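You operate a simulated robot arm through the tools that you are given. There is no shell and no other tool. Be economical: measure what you need, move in short steps, check, and stop when the job is done.

Carry out the task below with a simulated robot arm. There is one attempt and no reset: what you move stays moved.

## Task
Run the red nut down stud one and the yellow nut down stud four.
Fine: start each square and turn it till it bears on the orange cover.
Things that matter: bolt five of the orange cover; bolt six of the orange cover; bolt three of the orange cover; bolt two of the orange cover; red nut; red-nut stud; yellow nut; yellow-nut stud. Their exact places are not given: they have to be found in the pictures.

The check looks at the end state, three seconds after you hand in, the way a careful person would. Anything else that was tipped, shoved, dropped, spilled or broken makes it a failure. A push-on lid holds only when it is set on centred and level and pressed home; a screw cap is set on level and turned clockwise until tight.

## Robot
A 7-joint arm with a two-finger parallel gripper, hanging from a carriage that runs on a rail from [0, -1.624] to [0, 0.656] (x, y) and turns from -5.166 to 6.824 rad about z. Base frame: it is fixed where the carriage stands at the start and does not move with it; the origin is on the floor, on the carriage's upright axis, x ahead of it, y to its left, z up. Lengths are in m, angles in rad, forces in N, time in s.
With the tool pointing down near the work surface it reaches from about 0.1 to 0.54 m from the robot's upright axis, wherever it stands. Its first joint turns from -2.897 to 2.897 rad. Places, roughly: bolt five of the orange cover [0.4, 0.1, 0.8]; bolt six of the orange cover [0.3, 0.2, 0.8]; bolt three of the orange cover [0.2, -0.1, 0.8]; bolt two of the orange cover [0.1, 0.1, 0.8]; red nut [0.6, 0.1, 0.8]; red-nut stud [0.2, 0.2, 0.8]; yellow nut [0.7, 0, 0.8]; yellow-nut stud [0.3, -0.1, 0.8]. Payload 3.91 kg.
The TCP is the grasp point between the finger pads, 0.03 m short of the fingertips. In the tool frame z runs along the fingers and y along their closing line. The gripper opens to 0.11 m. The fingers are 0.02 m wide and 0.01 m thick; the gripper's body (0.048 by 0.112 m) begins 0.055 m behind the TCP.
Orientation is that of the tool frame in the base frame, as a unit quaternion [x, y, z, w]. With the fingers straight down and closing along the base's y, the tool's x points along the base's -x, its y along +y and its z along -z.

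## Interface
- The arm moves only by the tool step_arm. Its argument "commands" is a list of rows, each a list of 3 entries, a list of its own where there are three numbers: the shift along the base's x, y, z in units of 20 mm (1.0 is 20 mm), then the turn, a rotation vector about the base's x, y, z in units of 5 degrees (1.0 is 5 degrees), then the finger opening in m, from 0 to 0.11. In form: [[[tx, ty, tz], [rx, ry, rz], gripper], ...]. A call has 1 to 20 rows; each row shifts and turns the commanded pose from where the row before left it. A call with a number of a shift or a turn outside -1 to 1 is refused whole. A row lasts 0.2 s, in which the tool goes at most 0.05 m and 0.15 rad; a call with a longer step from one row to the next is refused whole, and so is a gripper value outside its range. A pose out of reach is approached as far as the arm can. The call stops where the force on the tool passes 40 N (or 10 N more than at its start, if that is more) or the arm is blocked; 0.2 s more then pass. The fingers move at their own pace (about 0.108 m/s each) and stop on an object; they squeeze with about 41 N. The grip force told is the motor's: it shows also when the fingers shut on nothing. Time passes only in rows, and 0.2 s behind the last, so rows that do not move let the fingers close. The reply holds the time, the measured pose of the TCP, the force on the tool along the base axes, the opening and the grip force, in the units named above and with some noise, with the torque about the TCP (base axes, N m) and any sound that the robot's microphone picked up, and new pictures: "pictures" is both (left out), scene, wrist or none.
- Cameras (640 x 400 px; columns grow to the right, rows downward): "scene" is now at [0.2528, 0.0222, 1.6925]; the picture's right is [0.37, -0.93, 0.00], its down [-0.87, -0.35, -0.36] and it looks along [0.34, 0.13, -0.93] (base axes); focal length 259 px, centre (320, 200). "wrist" rides on the gripper at [0.072, 0.017, -0.103] in the tool frame; the picture's right is [-0.23, 0.97, 0.00], its down [-0.76, -0.18, -0.62] and it looks along [-0.61, -0.14, 0.78] (tool axes); focal length 222 px, centre (320, 200).
- raise_lower(by): slides the trunk up (or, below 0, down) by that many m; the arm and the scene camera ride with it, the base frame stays. It gives what a move gives, with no picture.
- roll_base(legs): drives the robot by 1 to 6 legs, each [ahead, left, turn to the left] in m, m and rad, along the robot's own axes; the way and the turn of a leg run together, so that a leg with both is an arc; at most 1.5 m and 3.142 rad a leg. The arm and the cameras ride along, it lands a little off, and it stops where it bumps. It keeps to its track: a leg is cut to what the track allows. It gives what a move gives, and a new picture of the scene camera.
- pan_tilt(pan, tilt): turns the head with the scene camera to pan (to the left, within 2.705 rad either way) and tilt (down, from -0.506 to 1.204), counted from straight ahead of the robot. It gives what a move gives, and a new picture of the scene camera.
- measure_at(camera, pixels): there is no depth. For up to 12 entries [column, row, z] of the newest picture of that camera ("zoom" is the newest enlarged one), the place [x, y] in the base frame at which the ray of that pixel passes the height z, good to about 0.002 m. It takes no simulated time.
- enlarge(camera, box): a new picture of the part [left, top, right, bottom] of that camera's present view, enlarged. It takes no simulated time.
- hand_in(): hands the job in; it is judged then, once.

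Work in short steps. Measure before you move; look again where a grasp or a placing could have gone wrong, and mend it. You have 80 turns and 260 pictures in all, those below and enlarged ones among them. Open the gripper and draw the arm clear of the work before you hand the job in, unless the task says otherwise; then end with one line.

The tools are called after "Emit:" by a JSON object that holds its "name" and its "arguments". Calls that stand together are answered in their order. step_arm: Moves the arm, as the interface text tells. Its arguments: {"type":"object","properties":{"commands":{"type":"array","items":{"type":"array"}},"pictures":{"type":"string","enum":["both","scene","wrist","none"]}},"required":["commands"]} The other tools are called the same way: raise_lower (by) slides the trunk up or down; roll_base (legs) drives the base; pan_tilt (pan, tilt) turns the head that bears the scene camera; measure_at (camera, pixels) gives the place at which the rays of pixels pass given heights; enlarge (camera, box) takes an enlarged picture of a part of a camera's view; hand_in () hands the job in.

At the start:

```text
clock: 0.0
position: [0.4387, 0.1895, 1.0586]
ee_rot: [0.0, 1.0, 0.0, 0.001]
force: [0.5, -0.6, 0.0]
ft_torque: [0.01, 0.01, -0.03]
finger_gap: 0.1101
grip_force: 0.1
trunk travel left (down, up): [-0.399, 0.181]
robot x, y, heading: [0.0004, 0.0022, -0.0]
head pan, tilt: [0.38, 1.201]
```

scene: 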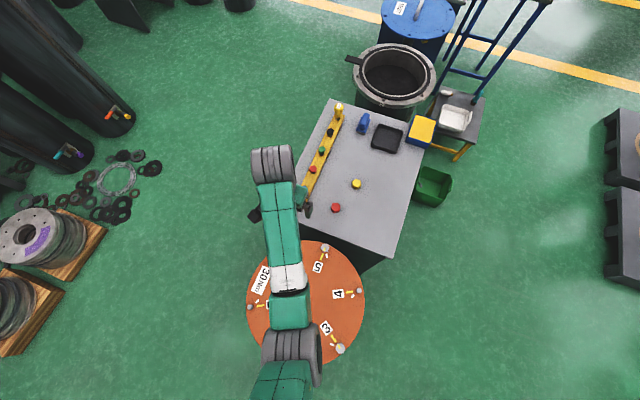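
wrist: 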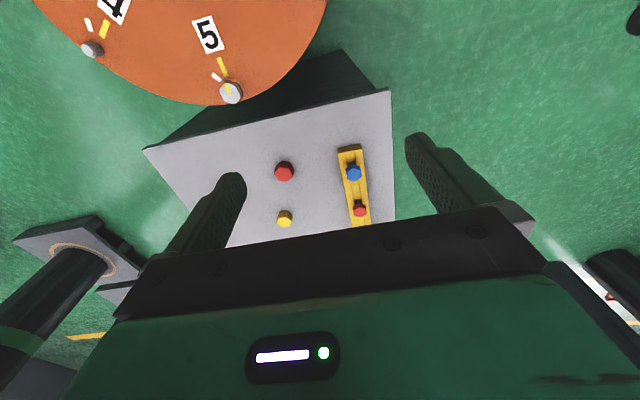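

The scene shows the orange cover at about (305,302), with a red nut at (336,207) and a yellow nut at (356,183) on the table. I'll enlarge both areas to look closely.

Emit:
{"name": "enlarge", "arguments": {"camera": "scene", "box": [230, 230, 390, 380]}}

Emit:
{"name": "enlarge", "arguments": {"camera": "scene", "box": [290, 90, 450, 240]}}

Emit:
{"name": "enlarge", "arguments": {"camera": "wrist", "box": [230, 120, 400, 240]}}

```text
2.67 times, centred on (310, 305) of scene
```

zoom: 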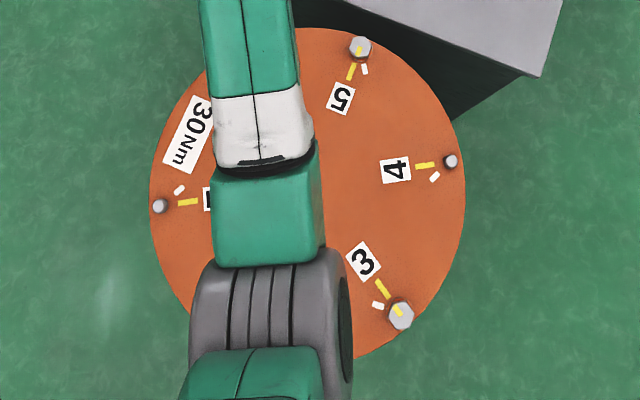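

```text
2.67 times, centred on (370, 165) of scene
```

zoom: 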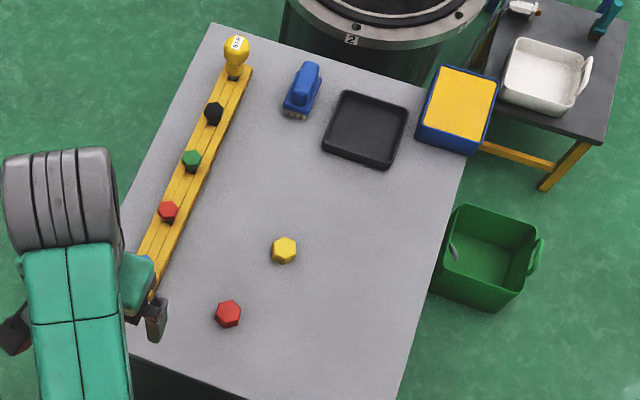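

```text
3.33 times, centred on (315, 180) of wrist
```

zoom: 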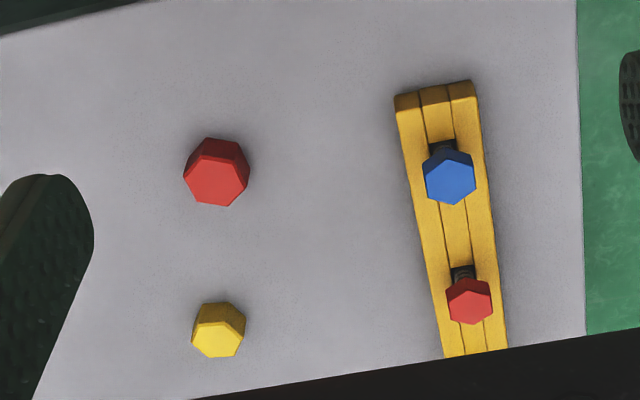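

I'll measure the nuts and the studs at trial heights from both cameras, so I can triangulate the heights.

Emit:
{"name": "measure_at", "arguments": {"camera": "scene", "pixels": [[336, 207, 0.76], [336, 207, 0.8], [336, 207, 0.84], [356, 183, 0.76], [356, 183, 0.8], [356, 183, 0.84], [312, 170, 0.8], [325, 247.5, 0.8], [359.5, 290.5, 0.8], [250, 306.5, 0.8], [340.5, 348.5, 0.8], [312, 170, 0.85]]}}

Emit:
{"name": "measure_at", "arguments": {"camera": "wrist", "pixels": [[284, 172, 0.76], [284, 172, 0.8], [284, 172, 0.84], [284, 219, 0.76], [284, 219, 0.8], [284, 219, 0.84], [360, 210, 0.8], [231, 93, 0.76], [231, 93, 0.8], [231, 93, 0.84], [92, 48, 0.8], [92, 48, 0.84]]}}

```text
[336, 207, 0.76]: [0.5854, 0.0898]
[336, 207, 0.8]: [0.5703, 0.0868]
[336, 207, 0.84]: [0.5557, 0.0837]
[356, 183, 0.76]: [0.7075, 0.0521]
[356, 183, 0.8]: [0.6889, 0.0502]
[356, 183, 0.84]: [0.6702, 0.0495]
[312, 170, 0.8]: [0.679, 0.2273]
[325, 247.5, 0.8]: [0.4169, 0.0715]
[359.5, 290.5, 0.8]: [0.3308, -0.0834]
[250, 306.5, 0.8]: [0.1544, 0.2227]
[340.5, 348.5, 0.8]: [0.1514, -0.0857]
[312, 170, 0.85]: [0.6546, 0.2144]
```

```text
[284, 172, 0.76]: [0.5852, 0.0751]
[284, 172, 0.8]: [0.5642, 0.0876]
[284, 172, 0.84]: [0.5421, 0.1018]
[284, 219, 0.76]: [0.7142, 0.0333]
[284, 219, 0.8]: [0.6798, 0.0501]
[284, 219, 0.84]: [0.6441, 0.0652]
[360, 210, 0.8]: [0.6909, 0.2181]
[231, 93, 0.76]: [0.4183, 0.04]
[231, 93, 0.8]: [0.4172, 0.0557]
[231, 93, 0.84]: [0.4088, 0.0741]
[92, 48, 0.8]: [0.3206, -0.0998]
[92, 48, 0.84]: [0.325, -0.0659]
```

The nut tops are at about z≈0.79, red nut near (0.572,0.087) and yellow nut near (0.69,0.05). I'll move the tool outward at this height towards the red nut, to test the reach.

Emit:
{"name": "step_arm", "arguments": {"commands": [[[0.9, -0.7, 0], [0, 0, 0], 0.11], [[0.9, -0.7, 0], [0, 0, 0], 0.11], [[0.9, -0.7, 0], [0, 0, 0], 0.11], [[0.9, -0.7, 0], [0, 0, 0], 0.11], [[0.9, -0.7, 0], [0, 0, 0], 0.11], [[0.9, -0.7, 0], [0, 0, 0], 0.11], [[0.9, -0.7, 0], [0, 0, 0], 0.11], [[0, 0, 0], [0, 0, 0], 0.11]]}}

```text
clock: 1.8
position: [0.5642, 0.0915, 1.0578]
ee_rot: [-0.001, 1.0, 0.0, -0.001]
force: [-0.4, 0.2, -0.5]
ft_torque: [-0.02, 0.03, 0.0]
finger_gap: 0.1099
grip_force: 0.1
trunk travel left (down, up): [-0.399, 0.181]
robot x, y, heading: [0.0013, -0.0016, 0.001]
head pan, tilt: [0.38, 1.201]
```

scene: 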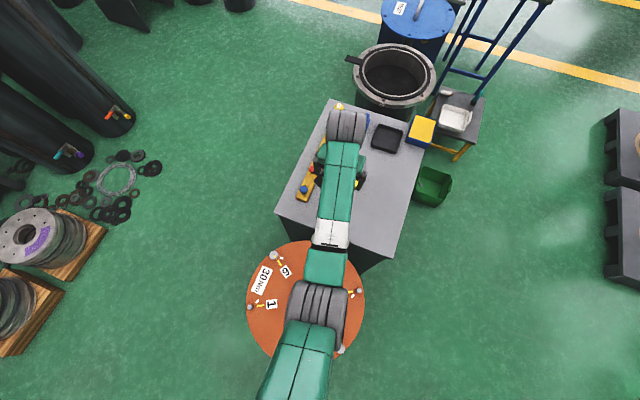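
wrist: 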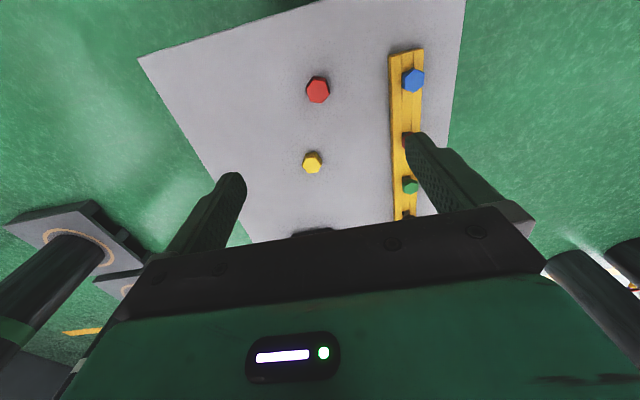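

The pose was reached. I'll enlarge the wrist view for the nut's flats and measure positions.

Emit:
{"name": "enlarge", "arguments": {"camera": "wrist", "box": [280, 60, 360, 110]}}

Emit:
{"name": "measure_at", "arguments": {"camera": "wrist", "pixels": [[318, 91, 0.78], [318, 91, 0.8], [313, 162, 0.78], [313, 162, 0.8], [412, 80, 0.8], [411, 184, 0.8]]}}

Emit:
{"name": "enlarge", "arguments": {"camera": "scene", "box": [230, 230, 310, 320]}}

```text
8.00 times, centred on (320, 85) of wrist
```

zoom: 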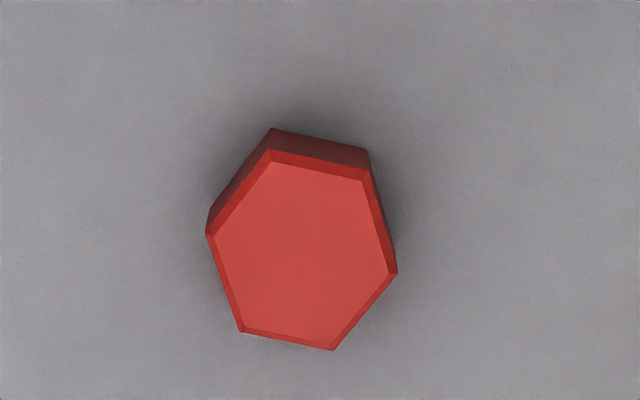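

```text
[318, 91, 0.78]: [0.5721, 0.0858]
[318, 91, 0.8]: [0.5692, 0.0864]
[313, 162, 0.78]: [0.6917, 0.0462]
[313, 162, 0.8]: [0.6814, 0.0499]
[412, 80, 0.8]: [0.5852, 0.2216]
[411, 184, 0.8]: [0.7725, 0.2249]
```

```text
4.44 times, centred on (270, 275) of scene
```

zoom: 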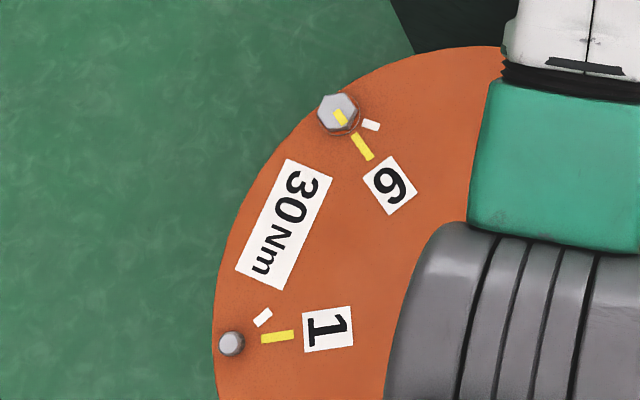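

I'll measure the red nut's corner pixels, converted from the zoom, at the top height; and two base corners as well.

Emit:
{"name": "measure_at", "arguments": {"camera": "wrist", "pixels": [[313.75, 78.75, 0.79], [325.6, 81.8, 0.79], [329.6, 94.1, 0.79], [321.9, 103.75, 0.79], [310, 101.5, 0.79], [306, 89.4, 0.79], [314, 76, 0.76], [326, 78.75, 0.76], [313.75, 78.75, 0.78], [325.6, 81.8, 0.78], [310, 101.5, 0.78], [321.9, 103.75, 0.78]]}}

Emit:
{"name": "enlarge", "arguments": {"camera": "wrist", "box": [280, 135, 360, 185]}}

```text
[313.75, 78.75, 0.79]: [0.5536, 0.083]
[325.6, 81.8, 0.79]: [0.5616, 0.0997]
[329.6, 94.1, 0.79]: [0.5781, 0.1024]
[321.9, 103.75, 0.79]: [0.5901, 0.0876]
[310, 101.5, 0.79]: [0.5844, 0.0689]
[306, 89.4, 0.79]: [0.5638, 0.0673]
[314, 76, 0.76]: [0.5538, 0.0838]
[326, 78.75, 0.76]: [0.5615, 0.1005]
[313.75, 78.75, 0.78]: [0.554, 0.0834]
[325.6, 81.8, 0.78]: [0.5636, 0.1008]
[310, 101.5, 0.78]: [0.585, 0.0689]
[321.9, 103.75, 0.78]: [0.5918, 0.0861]
```

```text
8.00 times, centred on (320, 160) of wrist
```

zoom: 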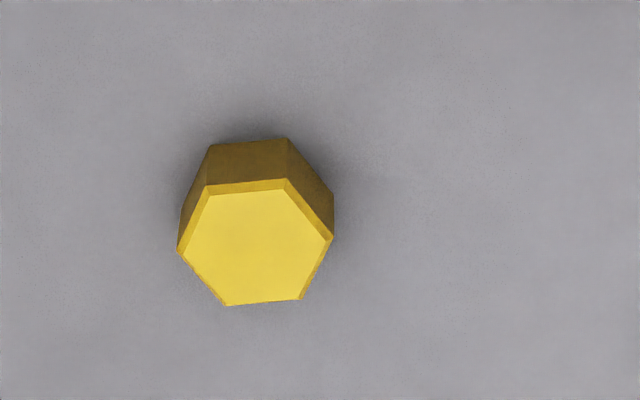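

Red nut: centre ≈(0.572,0.085), top ≈0.79, and flats turned about +7° from the tool's closing line. I'll align, rotate +7° and descend to 0.87, then look again.

Emit:
{"name": "step_arm", "arguments": {"commands": [[[0.38, -0.33, 0], [0, 0, 0.72], 0.08], [[0, 0, 0], [0, 0, 0.72], 0.08], [[0, 0, -1], [0, 0, 0], 0.08], [[0, 0, -1], [0, 0, 0], 0.08], [[0, 0, -1], [0, 0, 0], 0.08], [[0, 0, -1], [0, 0, 0], 0.08], [[0, 0, -1], [0, 0, 0], 0.08], [[0, 0, -1], [0, 0, 0], 0.08], [[0, 0, -1], [0, 0, 0], 0.08], [[0, 0, -1], [0, 0, 0], 0.08], [[0, 0, -1], [0, 0, 0], 0.08], [[0, 0, 0], [0, 0, 0], 0.08]]}}

```text
clock: 4.4
position: [0.5715, 0.0839, 0.8784]
ee_rot: [-0.063, 0.998, -0.001, 0.0]
force: [0.8, 0.4, -0.1]
ft_torque: [-0.06, 0.01, 0.03]
finger_gap: 0.0799
grip_force: 0.1
trunk travel left (down, up): [-0.399, 0.181]
robot x, y, heading: [-0.0002, -0.0016, 0.002]
head pan, tilt: [0.38, 1.201]
```

scene: 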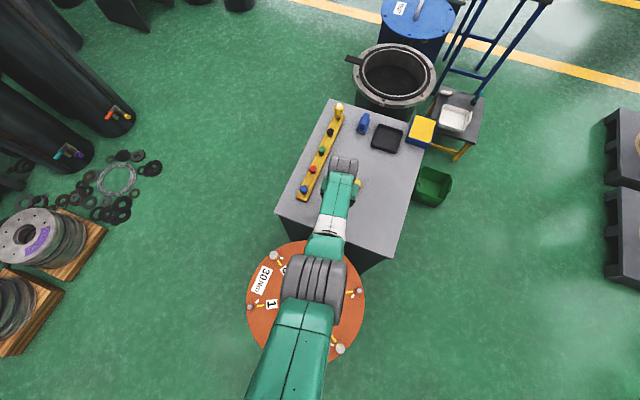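
wrist: 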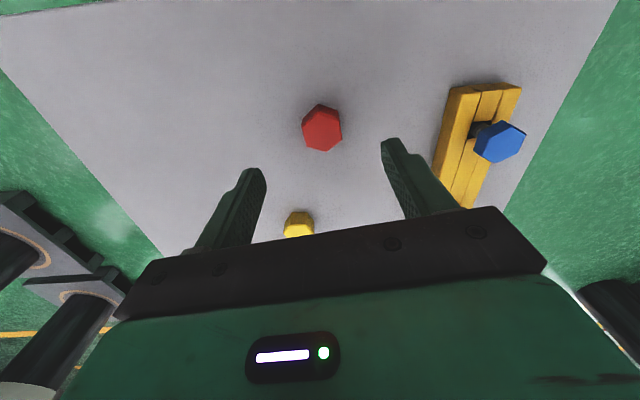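

The arm is above the nut at 0.878. I'll enlarge to refine centre, flats and heights.

Emit:
{"name": "enlarge", "arguments": {"camera": "wrist", "box": [280, 90, 360, 165]}}

```text
5.33 times, centred on (320, 128) of wrist
```

zoom: 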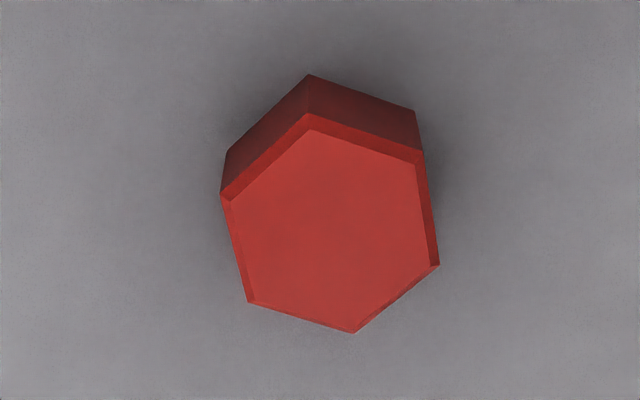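

Emit:
{"name": "measure_at", "arguments": {"camera": "zoom", "pixels": [[307, 113, 0.785], [424, 150, 0.785], [440, 265, 0.785], [354, 333, 0.785], [248, 302, 0.785], [221, 193, 0.785], [309, 74, 0.76], [415, 112, 0.76], [309, 74, 0.765], [415, 112, 0.765]]}}

```text
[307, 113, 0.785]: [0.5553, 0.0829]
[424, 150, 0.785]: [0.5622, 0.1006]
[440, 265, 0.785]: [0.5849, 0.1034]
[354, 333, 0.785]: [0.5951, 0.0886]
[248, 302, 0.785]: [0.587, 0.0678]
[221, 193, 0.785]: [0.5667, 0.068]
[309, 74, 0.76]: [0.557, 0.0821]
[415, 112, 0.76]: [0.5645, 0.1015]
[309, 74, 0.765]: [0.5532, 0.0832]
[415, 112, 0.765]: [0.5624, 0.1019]
```

Nut centre ≈(0.574,0.085), base ≈0.762, width ≈35 mm. I'll descend to TCP 0.802 with the fingertips just above the base half, then close.

Emit:
{"name": "step_arm", "arguments": {"commands": [[[0.13, 0.06, -1], [0, 0, 0], 0.07], [[0, 0, -1], [0, 0, 0], 0.07], [[0, 0, -1], [0, 0, 0], 0.07], [[0, 0, -0.8], [0, 0, 0], 0.07], [[0, 0, 0], [0, 0, 0], 0.07], [[0, 0, 0], [0, 0, 0], 0.045], [[0, 0, 0], [0, 0, 0], 0.03], [[0, 0, 0], [0, 0, 0], 0.02], [[0, 0, 0], [0, 0, 0], 0.02]]}}

```text
clock: 6.4
position: [0.5453, 0.0836, 0.8345]
ee_rot: [-0.063, 0.998, 0.0, 0.0]
force: [-0.6, -0.4, 0.5]
ft_torque: [0.03, 0.01, 0.01]
finger_gap: 0.0199
grip_force: 0.0
out of reach, approached as far as the arm can: row 1, 2, 3, 4
trunk travel left (down, up): [-0.399, 0.181]
robot x, y, heading: [0.0024, -0.0002, 0.002]
head pan, tilt: [0.38, 1.201]
```

scene: 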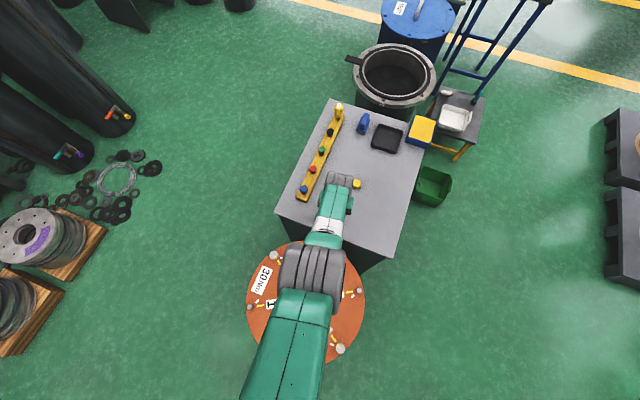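
wrist: 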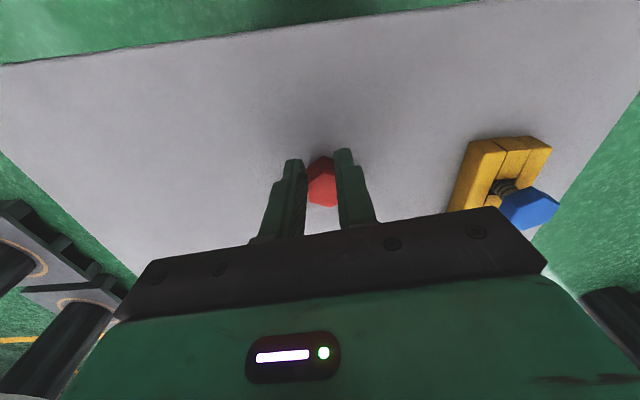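

That height is out of reach at this trunk setting; the fingers shut above the nut without touching it. I'll open, raise the arm, then lower the trunk to gain reach.

Emit:
{"name": "step_arm", "arguments": {"commands": [[[0, 0, 1], [0, 0, 0], 0.07], [[0, 0, 1], [0, 0, 0], 0.07], [[0, 0, 1], [0, 0, 0], 0.07], [[0, 0, 1], [0, 0, 0], 0.07], [[0, 0, 1], [0, 0, 0], 0.07], [[0, 0, 1], [0, 0, 0], 0.07], [[0, 0, 1], [0, 0, 0], 0.07], [[0, 0, 1], [0, 0, 0], 0.07], [[0, 0, 1], [0, 0, 0], 0.07], [[0, 0, 1], [0, 0, 0], 0.07], [[0, 0, 1], [0, 0, 0], 0.07], [[0, 0, 1], [0, 0, 0], 0.07], [[0, 0, 1], [0, 0, 0], 0.07], [[0, 0, 1], [0, 0, 0], 0.07], [[0, 0, 1], [0, 0, 0], 0.07], [[0, 0, 0], [0, 0, 0], 0.07]], "pictures": "none"}}

Emit:
{"name": "raise_lower", "arguments": {"by": -0.22}}

Emit:
{"name": "step_arm", "arguments": {"commands": [[[0, 0, 0], [0, 0, 0], 0.07]]}}

```text
clock: 9.8
position: [0.6637, 0.1006, 1.0692]
ee_rot: [-0.063, 0.998, 0.0, -0.001]
force: [0.6, 0.1, 0.5]
ft_torque: [0.04, 0.0, -0.04]
finger_gap: 0.0704
grip_force: 0.1
out of reach, approached as far as the arm can: row 1, 2, 3, 4, 5, 6, 7, 8, 9, 10, 11, 12, 13, 14, 15
trunk travel left (down, up): [-0.399, 0.181]
robot x, y, heading: [-0.0013, -0.0027, -0.001]
head pan, tilt: [0.38, 1.201]
```

```text
clock: 12.1
position: [0.6632, 0.1007, 0.8486]
ee_rot: [-0.062, 0.998, 0.0, -0.002]
force: [0.1, 0.7, -0.6]
ft_torque: [-0.03, -0.01, -0.01]
finger_gap: 0.07
grip_force: 0.0
trunk travel left (down, up): [-0.179, 0.401]
robot x, y, heading: [-0.0013, 0.0023, -0.001]
head pan, tilt: [0.38, 1.201]
```

```text
clock: 12.5
position: [0.6637, 0.1015, 0.8489]
ee_rot: [-0.063, 0.998, -0.001, -0.002]
force: [-0.7, -0.4, 0.2]
ft_torque: [0.01, -0.02, -0.01]
finger_gap: 0.0701
grip_force: 0.0
trunk travel left (down, up): [-0.179, 0.401]
robot x, y, heading: [0.0017, 0.0012, 0.003]
head pan, tilt: [0.38, 1.201]
```

scene: 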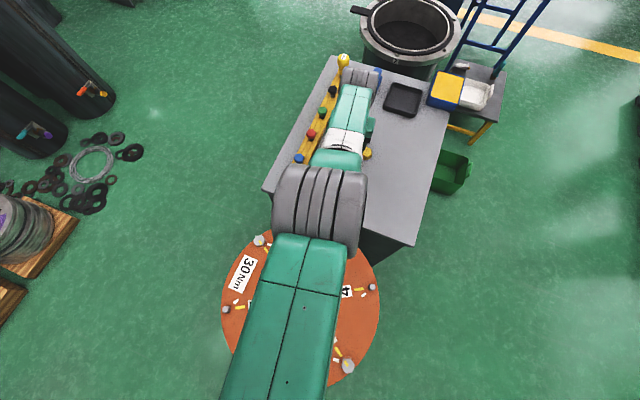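
wrist: 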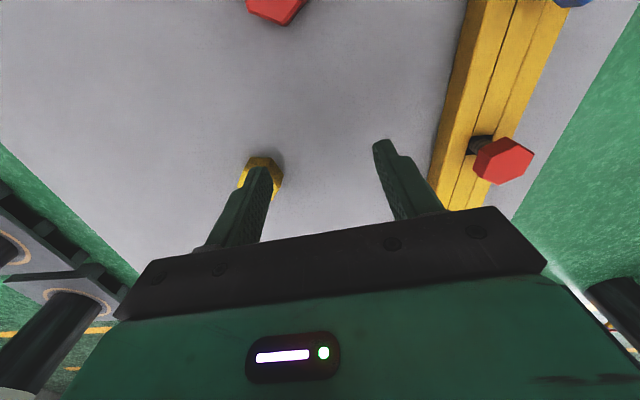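

The lower trunk gives the reach, and the tool now hangs over the table at (0.664,0.10,0.849). I'll raise 4 cm and go to above the red nut, then check.

Emit:
{"name": "step_arm", "arguments": {"commands": [[[0, 0, 1], [0, 0, 0], 0.07], [[0, 0, 1], [0, 0, 0], 0.07], [[0, 0, 0], [0, 0, 0], 0.07]], "pictures": "none"}}

```text
clock: 13.3
position: [0.673, 0.1017, 0.8858]
ee_rot: [-0.063, 0.998, 0.0, -0.003]
force: [-0.1, 0.4, 0.1]
ft_torque: [-0.03, 0.01, 0.0]
finger_gap: 0.0702
grip_force: 0.0
out of reach, approached as far as the arm can: row 1, 2
trunk travel left (down, up): [-0.179, 0.401]
robot x, y, heading: [0.0023, -0.0005, 0.001]
head pan, tilt: [0.38, 1.201]
```

The readings lie on one reach sphere, so the arm seems stuck with its elbow straight. I'll command it well inward and up to unbend it.

Emit:
{"name": "step_arm", "arguments": {"commands": [[[-1, 0, 0.3], [0, 0, 0], 0.07], [[-1, 0, 0.3], [0, 0, 0], 0.07], [[-1, 0, 0.3], [0, 0, 0], 0.07], [[-1, 0, 0.3], [0, 0, 0], 0.07], [[0, 0, 0], [0, 0, 0], 0.07], [[0, 0, 0], [0, 0, 0], 0.07]], "pictures": "none"}}

```text
clock: 14.7
position: [0.6733, 0.1036, 0.8878]
ee_rot: [-0.063, 0.998, 0.0, -0.002]
force: [0.0, -0.7, 1.0]
ft_torque: [-0.02, 0.02, 0.0]
finger_gap: 0.0699
grip_force: 0.1
out of reach, approached as far as the arm can: row 1, 2, 3, 4
trunk travel left (down, up): [-0.179, 0.401]
robot x, y, heading: [0.0015, -0.0001, 0.001]
head pan, tilt: [0.38, 1.201]
```

Still stretched. I'll command a longer inward retreat at a safe height to see whether the elbow bends.

Emit:
{"name": "step_arm", "arguments": {"commands": [[[-1, 0, 0.3], [0, 0, 0], 0.07], [[-1, 0, 0.3], [0, 0, 0], 0.07], [[-1, 0, 0.3], [0, 0, 0], 0.07], [[-1, 0, 0.3], [0, 0, 0], 0.07], [[-1, 0, 0.3], [0, 0, 0], 0.07], [[-1, 0, 0.3], [0, 0, 0], 0.07], [[-1, 0, 0.3], [0, 0, 0], 0.07], [[-1, 0, 0.3], [0, 0, 0], 0.07], [[-1, 0, 0.3], [0, 0, 0], 0.07], [[-1, 0, 0.3], [0, 0, 0], 0.07]]}}

```text
clock: 16.9
position: [0.673, 0.1041, 0.8872]
ee_rot: [-0.063, 0.998, 0.0, -0.002]
force: [0.9, -0.2, 0.1]
ft_torque: [-0.01, -0.03, -0.03]
finger_gap: 0.0698
grip_force: 0.0
out of reach, approached as far as the arm can: row 1, 2, 3, 4, 5, 6, 7, 8, 9, 10
trunk travel left (down, up): [-0.179, 0.401]
robot x, y, heading: [0.0036, 0.0023, -0.003]
head pan, tilt: [0.38, 1.201]
```

scene: 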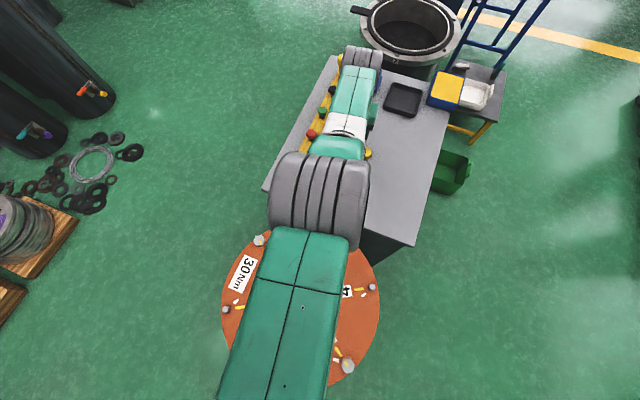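
wrist: 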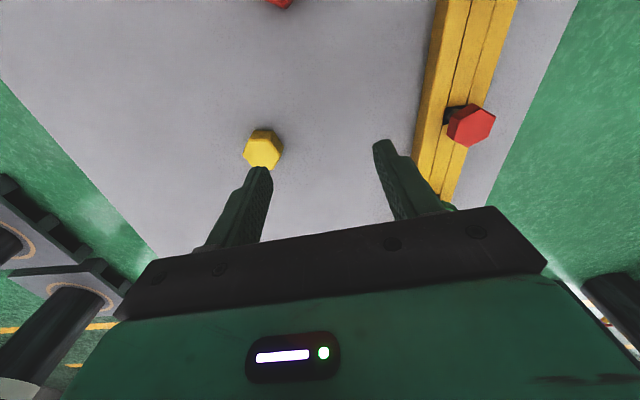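

No motion. I'll try tilting the tool outward (about −y), together with inward motion, to shift the wrist and unlock the elbow.

Emit:
{"name": "step_arm", "arguments": {"commands": [[[0, 0, 0.3], [0, -1, 0], 0.07], [[0, 0, 0.3], [0, -1, 0], 0.07], [[0, 0, 0.3], [0, -1, 0], 0.07], [[0, 0, 0], [0, -1, 0], 0.07], [[0, 0, 0], [0, 0, 0], 0.07]], "pictures": "none"}}

```text
clock: 18.1
position: [0.7387, 0.1152, 0.8893]
ee_rot: [-0.063, 0.983, -0.012, 0.172]
force: [-0.4, 0.1, -0.1]
ft_torque: [-0.01, 0.03, 0.0]
finger_gap: 0.0699
grip_force: 0.2
out of reach, approached as far as the arm can: row 1, 2, 3, 4
trunk travel left (down, up): [-0.179, 0.401]
robot x, y, heading: [0.0039, 0.0002, -0.001]
head pan, tilt: [0.38, 1.201]
```

The elbow remains locked straight. Moving downward along the arc should flex an elbow-up arm, so I'll raise the trunk for room, then command down and inward while undoing the tilt.

Emit:
{"name": "raise_lower", "arguments": {"by": 0.3}}

Emit:
{"name": "step_arm", "arguments": {"commands": [[[-0.7, 0, -1], [0, 1, 0], 0.07], [[-0.7, 0, -1], [0, 1, 0], 0.07], [[-0.7, 0, -1], [0, 1, 0], 0.07], [[-0.7, 0, -1], [0, 1, 0], 0.07], [[-0.7, 0, -1], [0, 0, 0], 0.07], [[-0.7, 0, -1], [0, 0, 0], 0.07], [[0, 0, 0], [0, 0, 0], 0.07]]}}

```text
clock: 21.1
position: [0.7392, 0.1141, 1.1888]
ee_rot: [-0.062, 0.983, -0.011, 0.171]
force: [-0.2, 0.7, -0.1]
ft_torque: [0.01, -0.03, -0.04]
finger_gap: 0.0698
grip_force: 0.1
trunk travel left (down, up): [-0.479, 0.101]
robot x, y, heading: [0.0006, -0.0027, 0.002]
head pan, tilt: [0.38, 1.201]
```

```text
clock: 22.7
position: [0.6331, 0.115, 1.0733]
ee_rot: [-0.063, 0.998, 0.0, -0.004]
force: [1.0, -0.1, 0.3]
ft_torque: [-0.03, -0.02, 0.0]
finger_gap: 0.07
grip_force: 0.0
out of reach, approached as far as the arm can: row 1, 2, 3, 4, 5, 6
trunk travel left (down, up): [-0.479, 0.101]
robot x, y, heading: [0.0006, -0.0016, 0.0]
head pan, tilt: [0.38, 1.201]
```

scene: 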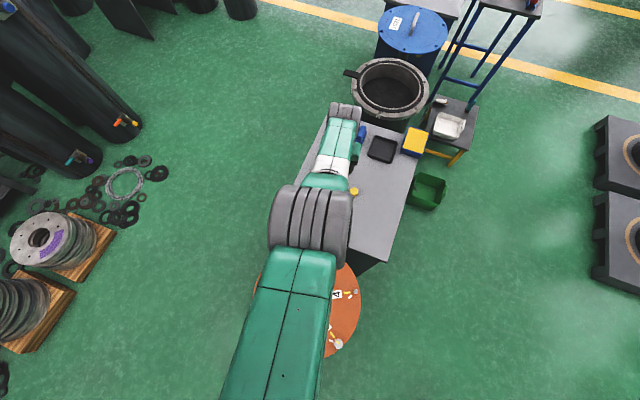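
wrist: 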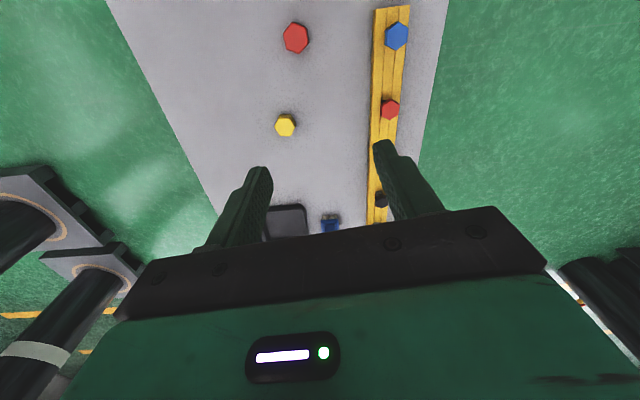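

The last target was truly outside the reach. I'll raise the trunk another 0.1 m for margin and command a larger down-and-inward move.

Emit:
{"name": "raise_lower", "arguments": {"by": 0.1}}

Emit:
{"name": "step_arm", "arguments": {"commands": [[[-1, 0, -0.8], [0, 0, 0], 0.07], [[-1, 0, -0.8], [0, 0, 0], 0.07], [[-1, 0, -0.8], [0, 0, 0], 0.07], [[-1, 0, -0.8], [0, 0, 0], 0.07], [[-1, 0, -0.8], [0, 0, 0], 0.07], [[-1, 0, -0.8], [0, 0, 0], 0.07], [[-1, 0, -0.8], [0, 0, 0], 0.07], [[-1, 0, -0.8], [0, 0, 0], 0.07], [[-1, 0, -0.5], [0, 0, 0], 0.07], [[-1, 0, 0], [0, 0, 0], 0.07], [[0, 0, 0], [0, 0, 0], 0.07]]}}

```text
clock: 24.1
position: [0.6329, 0.114, 1.1742]
ee_rot: [-0.062, 0.998, 0.0, -0.003]
force: [-0.5, -0.5, 0.2]
ft_torque: [0.03, 0.01, 0.01]
finger_gap: 0.0699
grip_force: 0.0
trunk travel left (down, up): [-0.579, 0.001]
robot x, y, heading: [-0.0013, -0.0001, 0.0]
head pan, tilt: [0.38, 1.201]
```

```text
clock: 26.5
position: [0.5068, 0.1291, 0.9867]
ee_rot: [-0.063, 0.998, 0.0, -0.004]
force: [-0.1, -0.6, 1.0]
ft_torque: [0.02, 0.02, 0.0]
finger_gap: 0.0701
grip_force: 0.0
out of reach, approached as far as the arm can: row 1, 2, 3, 4, 5, 6, 7, 8, 9, 10
trunk travel left (down, up): [-0.579, 0.001]
robot x, y, heading: [0.0008, 0.0016, 0.002]
head pan, tilt: [0.38, 1.201]
```

scene: 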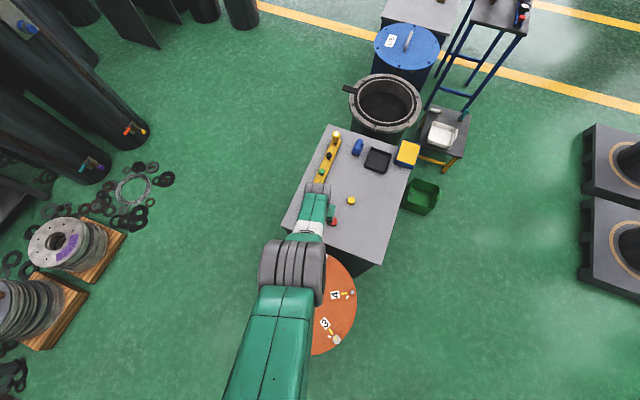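
wrist: 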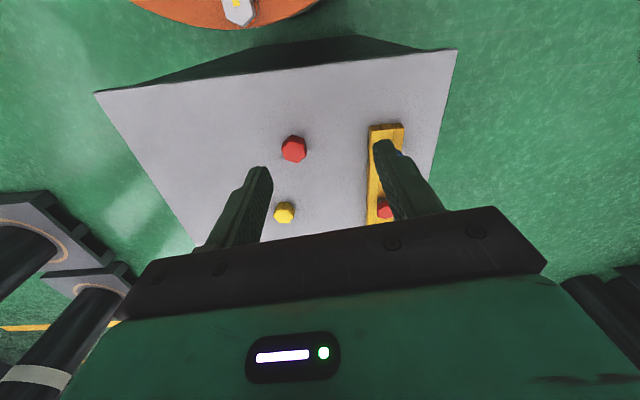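

The elbow is still straight, though the arm follows direction. Next I'll tilt the tool the other way (+y, fingers toward the robot) while commanding inward, so the orientation demand makes the elbow flex.

Emit:
{"name": "step_arm", "arguments": {"commands": [[[-1, 0, 0], [0, 1, 0], 0.07], [[-1, 0, 0], [0, 1, 0], 0.07], [[-1, 0, 0], [0, 1, 0], 0.07], [[-1, 0, 0], [0, 1, 0], 0.07], [[-1, 0, 0], [0, 1, 0], 0.07], [[-1, 0, 0], [0, 1, 0], 0.07], [[-1, 0, 0], [0, 1, 0], 0.07], [[-1, 0, 0], [0, 1, 0], 0.07], [[0, 0, 0], [0, 0, 0], 0.07]], "pictures": "none"}}

```text
clock: 28.5
position: [0.3384, 0.1281, 0.9943]
ee_rot: [-0.059, 0.936, 0.021, -0.345]
force: [-0.1, -0.4, 0.6]
ft_torque: [0.03, -0.01, -0.02]
finger_gap: 0.0699
grip_force: 0.1
out of reach, approached as far as the arm can: row 6, 7
trunk travel left (down, up): [-0.579, 0.001]
robot x, y, heading: [0.0015, 0.002, -0.001]
head pan, tilt: [0.38, 1.201]
```

Row 8 was reached, so the elbow is free. I'll undo the tilt in place, staying well inside the reach.

Emit:
{"name": "step_arm", "arguments": {"commands": [[[0, 0, 0.5], [0, -1, 0], 0.07], [[0, 0, 0.5], [0, -1, 0], 0.07], [[0, 0, 0.5], [0, -1, 0], 0.07], [[0, 0, 0.5], [0, -1, 0], 0.07], [[0, 0, 0.5], [0, -1, 0], 0.07], [[0, 0, 0.5], [0, -1, 0], 0.07], [[0, 0, 0.5], [0, -1, 0], 0.07], [[0, 0, 0.5], [0, -1, 0], 0.07], [[0, 0, 0], [0, 0, 0], 0.07]]}}

```text
clock: 30.5
position: [0.3399, 0.129, 1.0724]
ee_rot: [-0.063, 0.998, 0.001, -0.002]
force: [-0.2, 0.5, -0.2]
ft_torque: [0.03, 0.04, -0.01]
finger_gap: 0.07
grip_force: 0.1
trunk travel left (down, up): [-0.579, 0.001]
robot x, y, heading: [0.0019, 0.0007, -0.005]
head pan, tilt: [0.38, 1.201]
```

scene: 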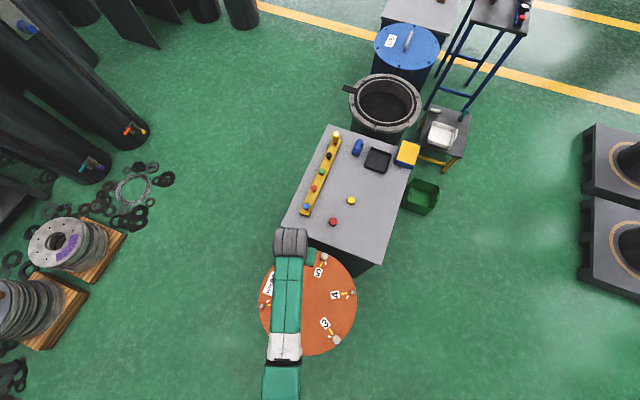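
wrist: 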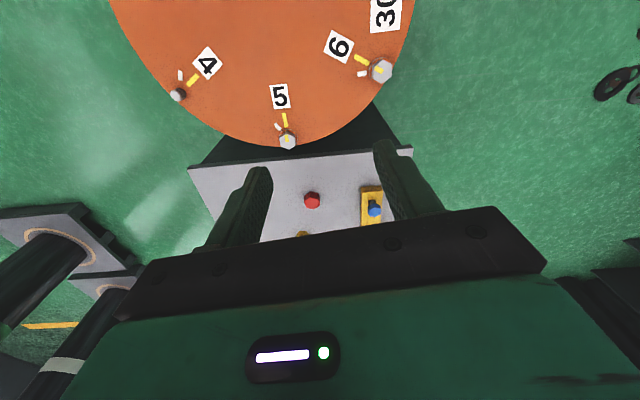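

The tool is upright again with the elbow bent. From the readings, reach is about 0.698 m around a point at z≈1.263+trunk, so I'll lower the trunk in stages, raising the arm in between, and stay well inside it.

Emit:
{"name": "step_arm", "arguments": {"commands": [[[0.8, -0.2, 1], [0, 0, 0], 0.07], [[0.8, -0.2, 1], [0, 0, 0], 0.07], [[0.8, -0.2, 1], [0, 0, 0], 0.07], [[0.8, -0.2, 1], [0, 0, 0], 0.07], [[0.8, -0.2, 1], [0, 0, 0], 0.07], [[0.8, -0.2, 1], [0, 0, 0], 0.07], [[0.8, -0.2, 1], [0, 0, 0], 0.07], [[0.8, -0.2, 1], [0, 0, 0], 0.07], [[0.8, -0.2, 1], [0, 0, 0], 0.07], [[0.8, -0.2, 1], [0, 0, 0], 0.07], [[0, 0, 0], [0, 0, 0], 0.07]], "pictures": "none"}}

Emit:
{"name": "raise_lower", "arguments": {"by": -0.22}}

Emit:
{"name": "step_arm", "arguments": {"commands": [[[0, 0, 1], [0, 0, 0], 0.07], [[0, 0, 1], [0, 0, 0], 0.07], [[0, 0, 1], [0, 0, 0], 0.07], [[0, 0, 1], [0, 0, 0], 0.07], [[0, 0, 1], [0, 0, 0], 0.07], [[0, 0, 1], [0, 0, 0], 0.07], [[0, 0, 1], [0, 0, 0], 0.07], [[0, 0, 1], [0, 0, 0], 0.07], [[0, 0, 1], [0, 0, 0], 0.07], [[0, 0, 1], [0, 0, 0], 0.07], [[0, 0, 0], [0, 0, 0], 0.07]]}}

```text
clock: 32.9
position: [0.4993, 0.0875, 1.2722]
ee_rot: [-0.063, 0.998, -0.001, -0.003]
force: [0.0, -0.4, 0.2]
ft_torque: [-0.01, -0.01, -0.01]
finger_gap: 0.07
grip_force: 0.1
trunk travel left (down, up): [-0.579, 0.001]
robot x, y, heading: [0.0025, -0.0003, -0.002]
head pan, tilt: [0.38, 1.201]
```

```text
clock: 35.2
position: [0.5004, 0.0887, 1.0529]
ee_rot: [-0.063, 0.998, 0.0, -0.004]
force: [-0.6, 0.5, -0.8]
ft_torque: [0.02, -0.01, 0.0]
finger_gap: 0.0701
grip_force: 0.1
trunk travel left (down, up): [-0.359, 0.221]
robot x, y, heading: [0.0025, 0.0011, -0.001]
head pan, tilt: [0.38, 1.201]
```

```text
clock: 37.6
position: [0.5001, 0.0885, 1.2539]
ee_rot: [-0.064, 0.998, 0.0, -0.004]
force: [-0.5, 0.0, 1.5]
ft_torque: [0.0, 0.0, -0.02]
finger_gap: 0.07
grip_force: 0.0
trunk travel left (down, up): [-0.359, 0.221]
robot x, y, heading: [0.0014, -0.0014, -0.001]
head pan, tilt: [0.38, 1.201]
```

scene: 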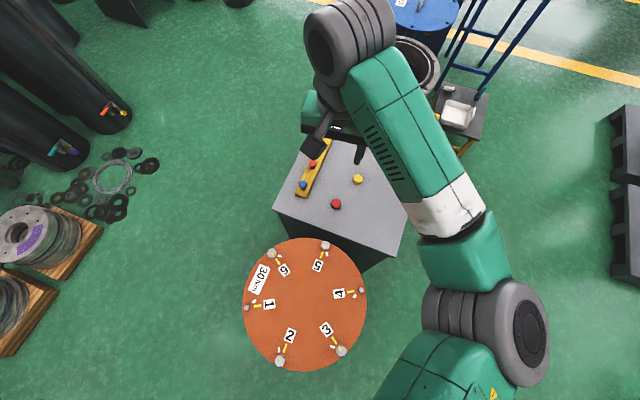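
wrist: 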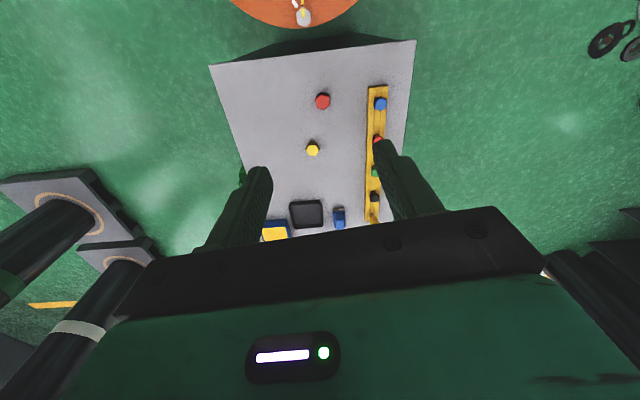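

The arm's elbow has swung clear and the whole cover is visible. I'll take this chance to enlarge the cover and measure the studs.

Emit:
{"name": "enlarge", "arguments": {"camera": "scene", "box": [235, 285, 275, 325]}}

Emit:
{"name": "enlarge", "arguments": {"camera": "scene", "box": [335, 270, 375, 310]}}

Emit:
{"name": "measure_at", "arguments": {"camera": "scene", "pixels": [[247.5, 308, 0.82], [247.5, 308, 0.84], [247.5, 308, 0.86], [362, 290.5, 0.82], [362, 290.5, 0.84], [362, 290.5, 0.86], [325, 245, 0.84], [271, 252.5, 0.84], [341, 351, 0.84], [280, 361, 0.84]]}}

```text
10.00 times, centred on (255, 305) of scene
```

zoom: 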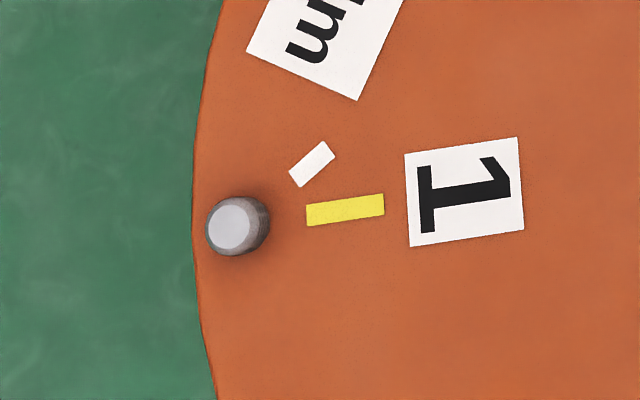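

```text
10.00 times, centred on (355, 290) of scene
```

zoom: 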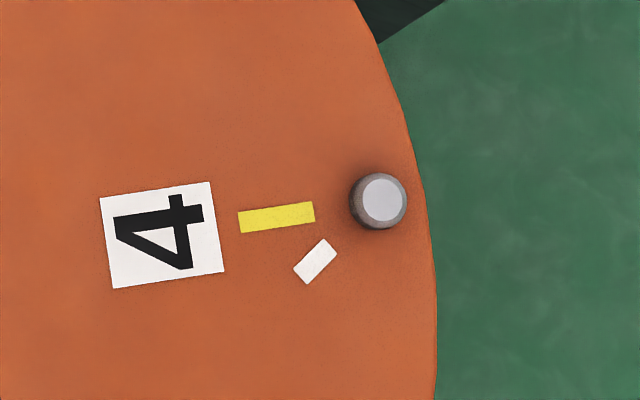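

```text
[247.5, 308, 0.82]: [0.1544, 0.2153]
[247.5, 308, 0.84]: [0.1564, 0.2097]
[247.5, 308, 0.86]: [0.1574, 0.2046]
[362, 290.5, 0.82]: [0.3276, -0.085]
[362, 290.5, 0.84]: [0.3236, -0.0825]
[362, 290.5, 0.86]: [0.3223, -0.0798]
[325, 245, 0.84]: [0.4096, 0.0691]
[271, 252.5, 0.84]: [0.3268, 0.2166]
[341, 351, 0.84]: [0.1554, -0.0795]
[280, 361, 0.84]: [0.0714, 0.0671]
```

Studs: one ≈(0.156,0.211), four ≈(0.325,−0.083). Now I lower the trunk further and move above the red nut.

Emit:
{"name": "raise_lower", "arguments": {"by": -0.21}}

Emit:
{"name": "step_arm", "arguments": {"commands": [[[0.75, 0, -1], [0, 0, 0], 0.07], [[0.75, 0, -1], [0, 0, 0], 0.07], [[0.75, 0, -1], [0, 0, 0], 0.07], [[0.75, 0, -1], [0, 0, 0], 0.07], [[0.7, -0.1, -1], [0, 0, 0], 0.07], [[0, 0, -1], [0, 0, 0], 0.07], [[0, 0, 0], [0, 0, 0], 0.07]]}}

```text
clock: 39.8
position: [0.4997, 0.0883, 1.0436]
ee_rot: [-0.063, 0.998, 0.0, -0.003]
force: [0.5, -0.5, 0.3]
ft_torque: [0.0, 0.03, -0.03]
finger_gap: 0.07
grip_force: 0.1
trunk travel left (down, up): [-0.149, 0.431]
robot x, y, heading: [0.0011, 0.0012, 0.005]
head pan, tilt: [0.38, 1.201]
```

```text
clock: 41.4
position: [0.5751, 0.0863, 0.9247]
ee_rot: [-0.063, 0.998, 0.0, -0.004]
force: [0.7, -0.6, 0.5]
ft_torque: [-0.02, 0.01, -0.02]
finger_gap: 0.07
grip_force: 0.1
trunk travel left (down, up): [-0.149, 0.431]
robot x, y, heading: [0.0009, -0.0009, -0.003]
head pan, tilt: [0.38, 1.201]
```

scene: 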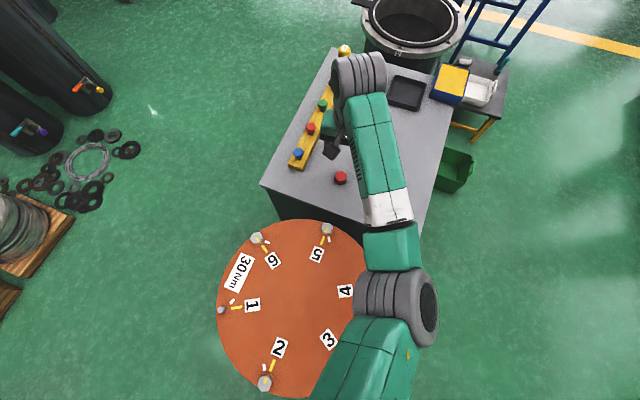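
wrist: 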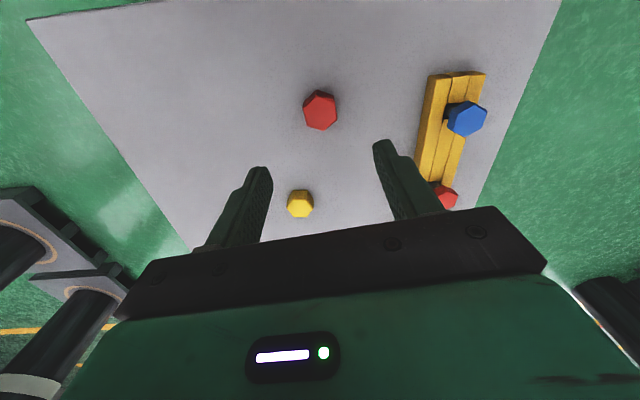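

The tool is over the red nut. I'll descend to 0.803 and close.

Emit:
{"name": "step_arm", "arguments": {"commands": [[[0, -0.03, -1], [0, 0, 0], 0.07], [[0, 0, -1], [0, 0, 0], 0.07], [[0, 0, -1], [0, 0, 0], 0.07], [[0, 0, -1], [0, 0, 0], 0.07], [[0, 0, -1], [0, 0, 0], 0.07], [[0, 0, -1], [0, 0, 0], 0.07], [[0, 0, 0], [0, 0, 0], 0.07]]}}

```text
clock: 42.9
position: [0.5754, 0.0856, 0.8095]
ee_rot: [-0.062, 0.998, 0.001, -0.002]
force: [-7.8, -0.5, 10.4]
ft_torque: [-0.14, 0.1, -0.19]
finger_gap: 0.0698
grip_force: 0.1
trunk travel left (down, up): [-0.149, 0.431]
robot x, y, heading: [-0.0006, -0.0021, -0.002]
head pan, tilt: [0.38, 1.201]
stopped in row 7: the force on the tool passed its limit at 66 N (the readings are from after the stop); the commanded pose is now the measured one
```

scene: 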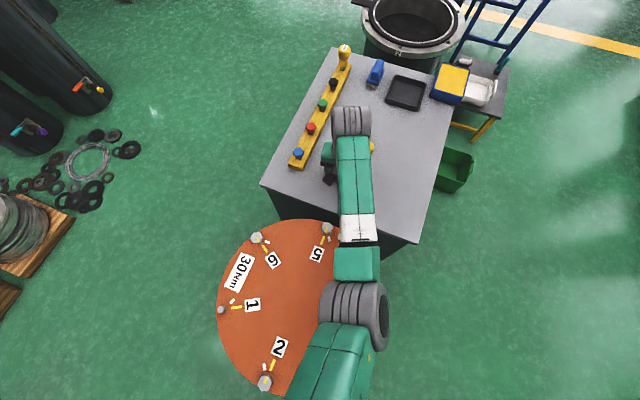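
wrist: 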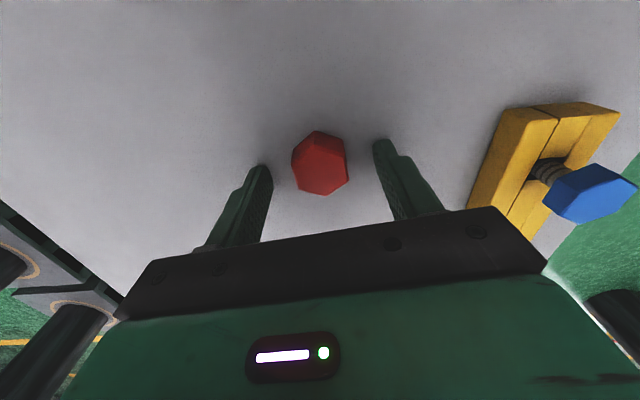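

The call stopped on a 66 N contact at TCP 0.8095, so the fingertips probably touched the table, higher than I reckoned. I'll zoom in to check the nut and heights.

Emit:
{"name": "enlarge", "arguments": {"camera": "wrist", "box": [230, 110, 410, 222]}}

```text
3.56 times, centred on (320, 166) of wrist
```

zoom: 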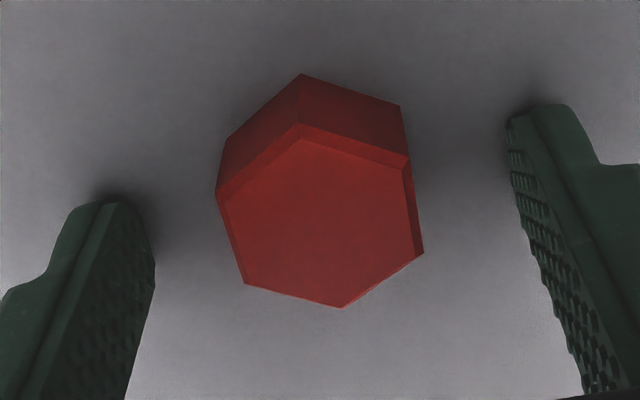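

Emit:
{"name": "measure_at", "arguments": {"camera": "zoom", "pixels": [[300, 124, 0.8], [408, 154, 0.8], [423, 254, 0.8], [342, 308, 0.8], [245, 284, 0.8], [216, 192, 0.8], [301, 73, 0.778], [400, 106, 0.778], [223, 138, 0.778], [301, 73, 0.77], [400, 106, 0.77]]}}

```text
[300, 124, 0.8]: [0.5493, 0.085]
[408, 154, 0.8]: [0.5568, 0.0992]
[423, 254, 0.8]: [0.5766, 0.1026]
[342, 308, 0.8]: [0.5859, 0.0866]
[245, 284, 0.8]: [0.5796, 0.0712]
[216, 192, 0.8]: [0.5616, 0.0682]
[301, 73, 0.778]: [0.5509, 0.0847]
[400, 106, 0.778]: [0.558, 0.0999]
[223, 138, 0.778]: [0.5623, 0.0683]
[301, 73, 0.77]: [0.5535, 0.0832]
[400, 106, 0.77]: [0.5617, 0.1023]
```

The nut spans about z 0.778–0.80 with centre ≈(0.5685,0.0855), so the tips were on the table. I'll lift 6 mm, shift −7 mm in x, and close.

Emit:
{"name": "step_arm", "arguments": {"commands": [[[0, 0, 0.35], [0, 0, 0], 0.07], [[-0.33, 0, 0], [0, 0, 0], 0.07], [[0, 0, 0], [0, 0, 0], 0.05], [[0, 0, 0], [0, 0, 0], 0.03], [[0, 0, 0], [0, 0, 0], 0.025], [[0, 0, 0], [0, 0, 0], 0.025], [[0, 0, 0], [0, 0, 0], 0.025]]}}

```text
clock: 44.5
position: [0.5692, 0.0857, 0.817]
ee_rot: [-0.063, 0.998, -0.001, -0.003]
force: [-0.6, 0.0, 2.7]
ft_torque: [0.06, -0.03, -0.01]
finger_gap: 0.0312
grip_force: 40.8
trunk travel left (down, up): [-0.149, 0.431]
robot x, y, heading: [-0.0041, 0.0012, -0.003]
head pan, tilt: [0.38, 1.201]
```

scene: 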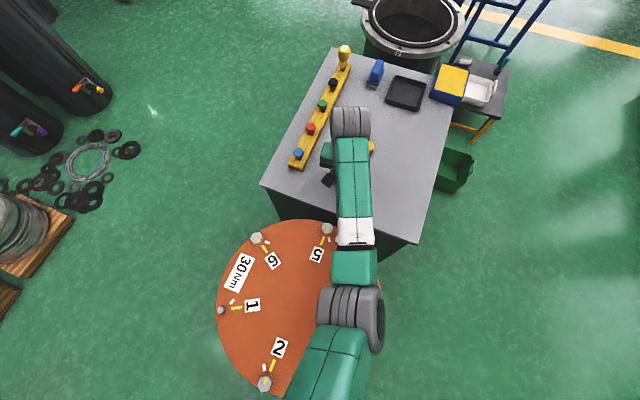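
wrist: 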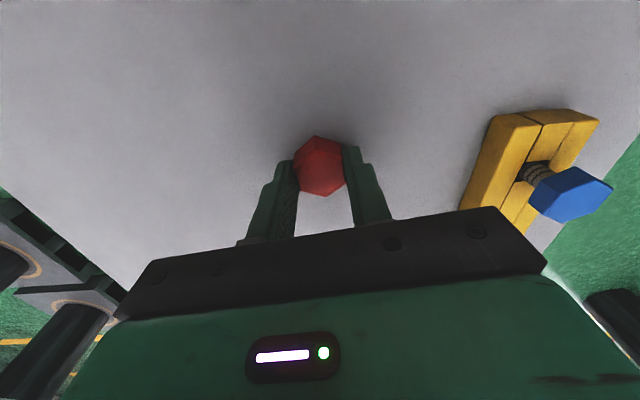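

The nut is gripped across flats (31 mm opening, 41 N). I'll lift it by the trunk, 0.25 m up, which also returns to the trunk height suited to the studs.

Emit:
{"name": "raise_lower", "arguments": {"by": 0.25}}

Emit:
{"name": "step_arm", "arguments": {"commands": [[[-1, 0, 0], [0, 0, 0], 0.025], [[-1, 0.3, 0], [0, 0, 0], 0.025], [[-1, 0.3, 0], [0, 0, 0], 0.025], [[-1, 0.3, 0], [0, 0, 0], 0.025], [[-1, 0.3, 0], [0, 0, 0], 0.025], [[-1, 0.3, 0], [0, 0, 0], 0.025], [[-1, 0.3, 0], [0, 0, 0], 0.025], [[-1, 0.3, 0], [0, 0, 0], 0.025], [[-1, 0.3, 0], [0, 0, 0], 0.025], [[-1, 0.3, 0], [0, 0, 0], 0.025], [[0, 0, 0], [0, 0, 0], 0.025]]}}

```text
clock: 47.0
position: [0.5686, 0.0859, 1.0654]
ee_rot: [-0.063, 0.998, 0.0, -0.002]
force: [-0.1, -1.2, -0.5]
ft_torque: [-0.02, -0.01, 0.02]
finger_gap: 0.0315
grip_force: 41.4
trunk travel left (down, up): [-0.399, 0.181]
robot x, y, heading: [0.0022, 0.0009, 0.002]
head pan, tilt: [0.38, 1.201]
```

```text
clock: 49.5
position: [0.3672, 0.1396, 1.0658]
ee_rot: [-0.063, 0.998, -0.001, -0.002]
force: [-0.3, 0.2, -0.3]
ft_torque: [-0.02, -0.03, -0.02]
finger_gap: 0.0312
grip_force: 41.1
trunk travel left (down, up): [-0.399, 0.181]
robot x, y, heading: [-0.0019, 0.0012, 0.0]
head pan, tilt: [0.38, 1.201]
```

scene: 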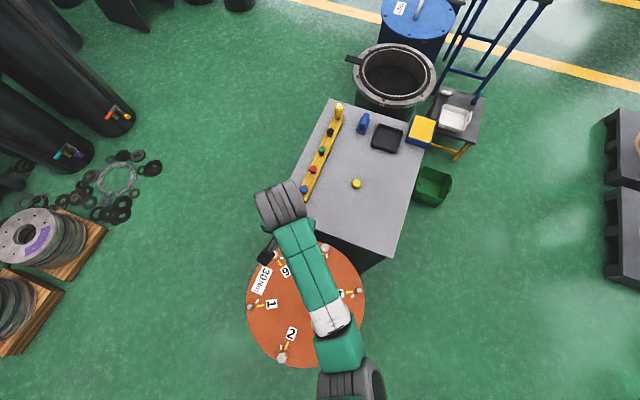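
wrist: 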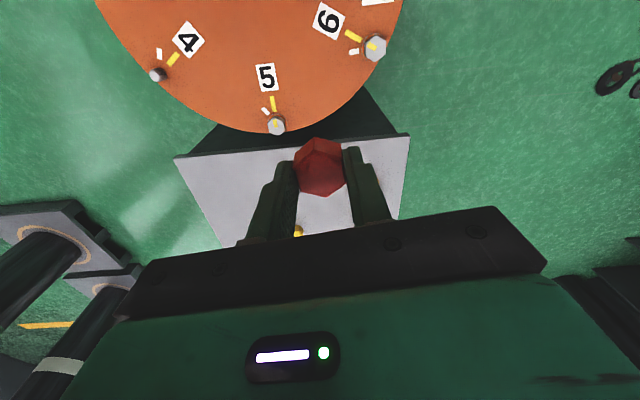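

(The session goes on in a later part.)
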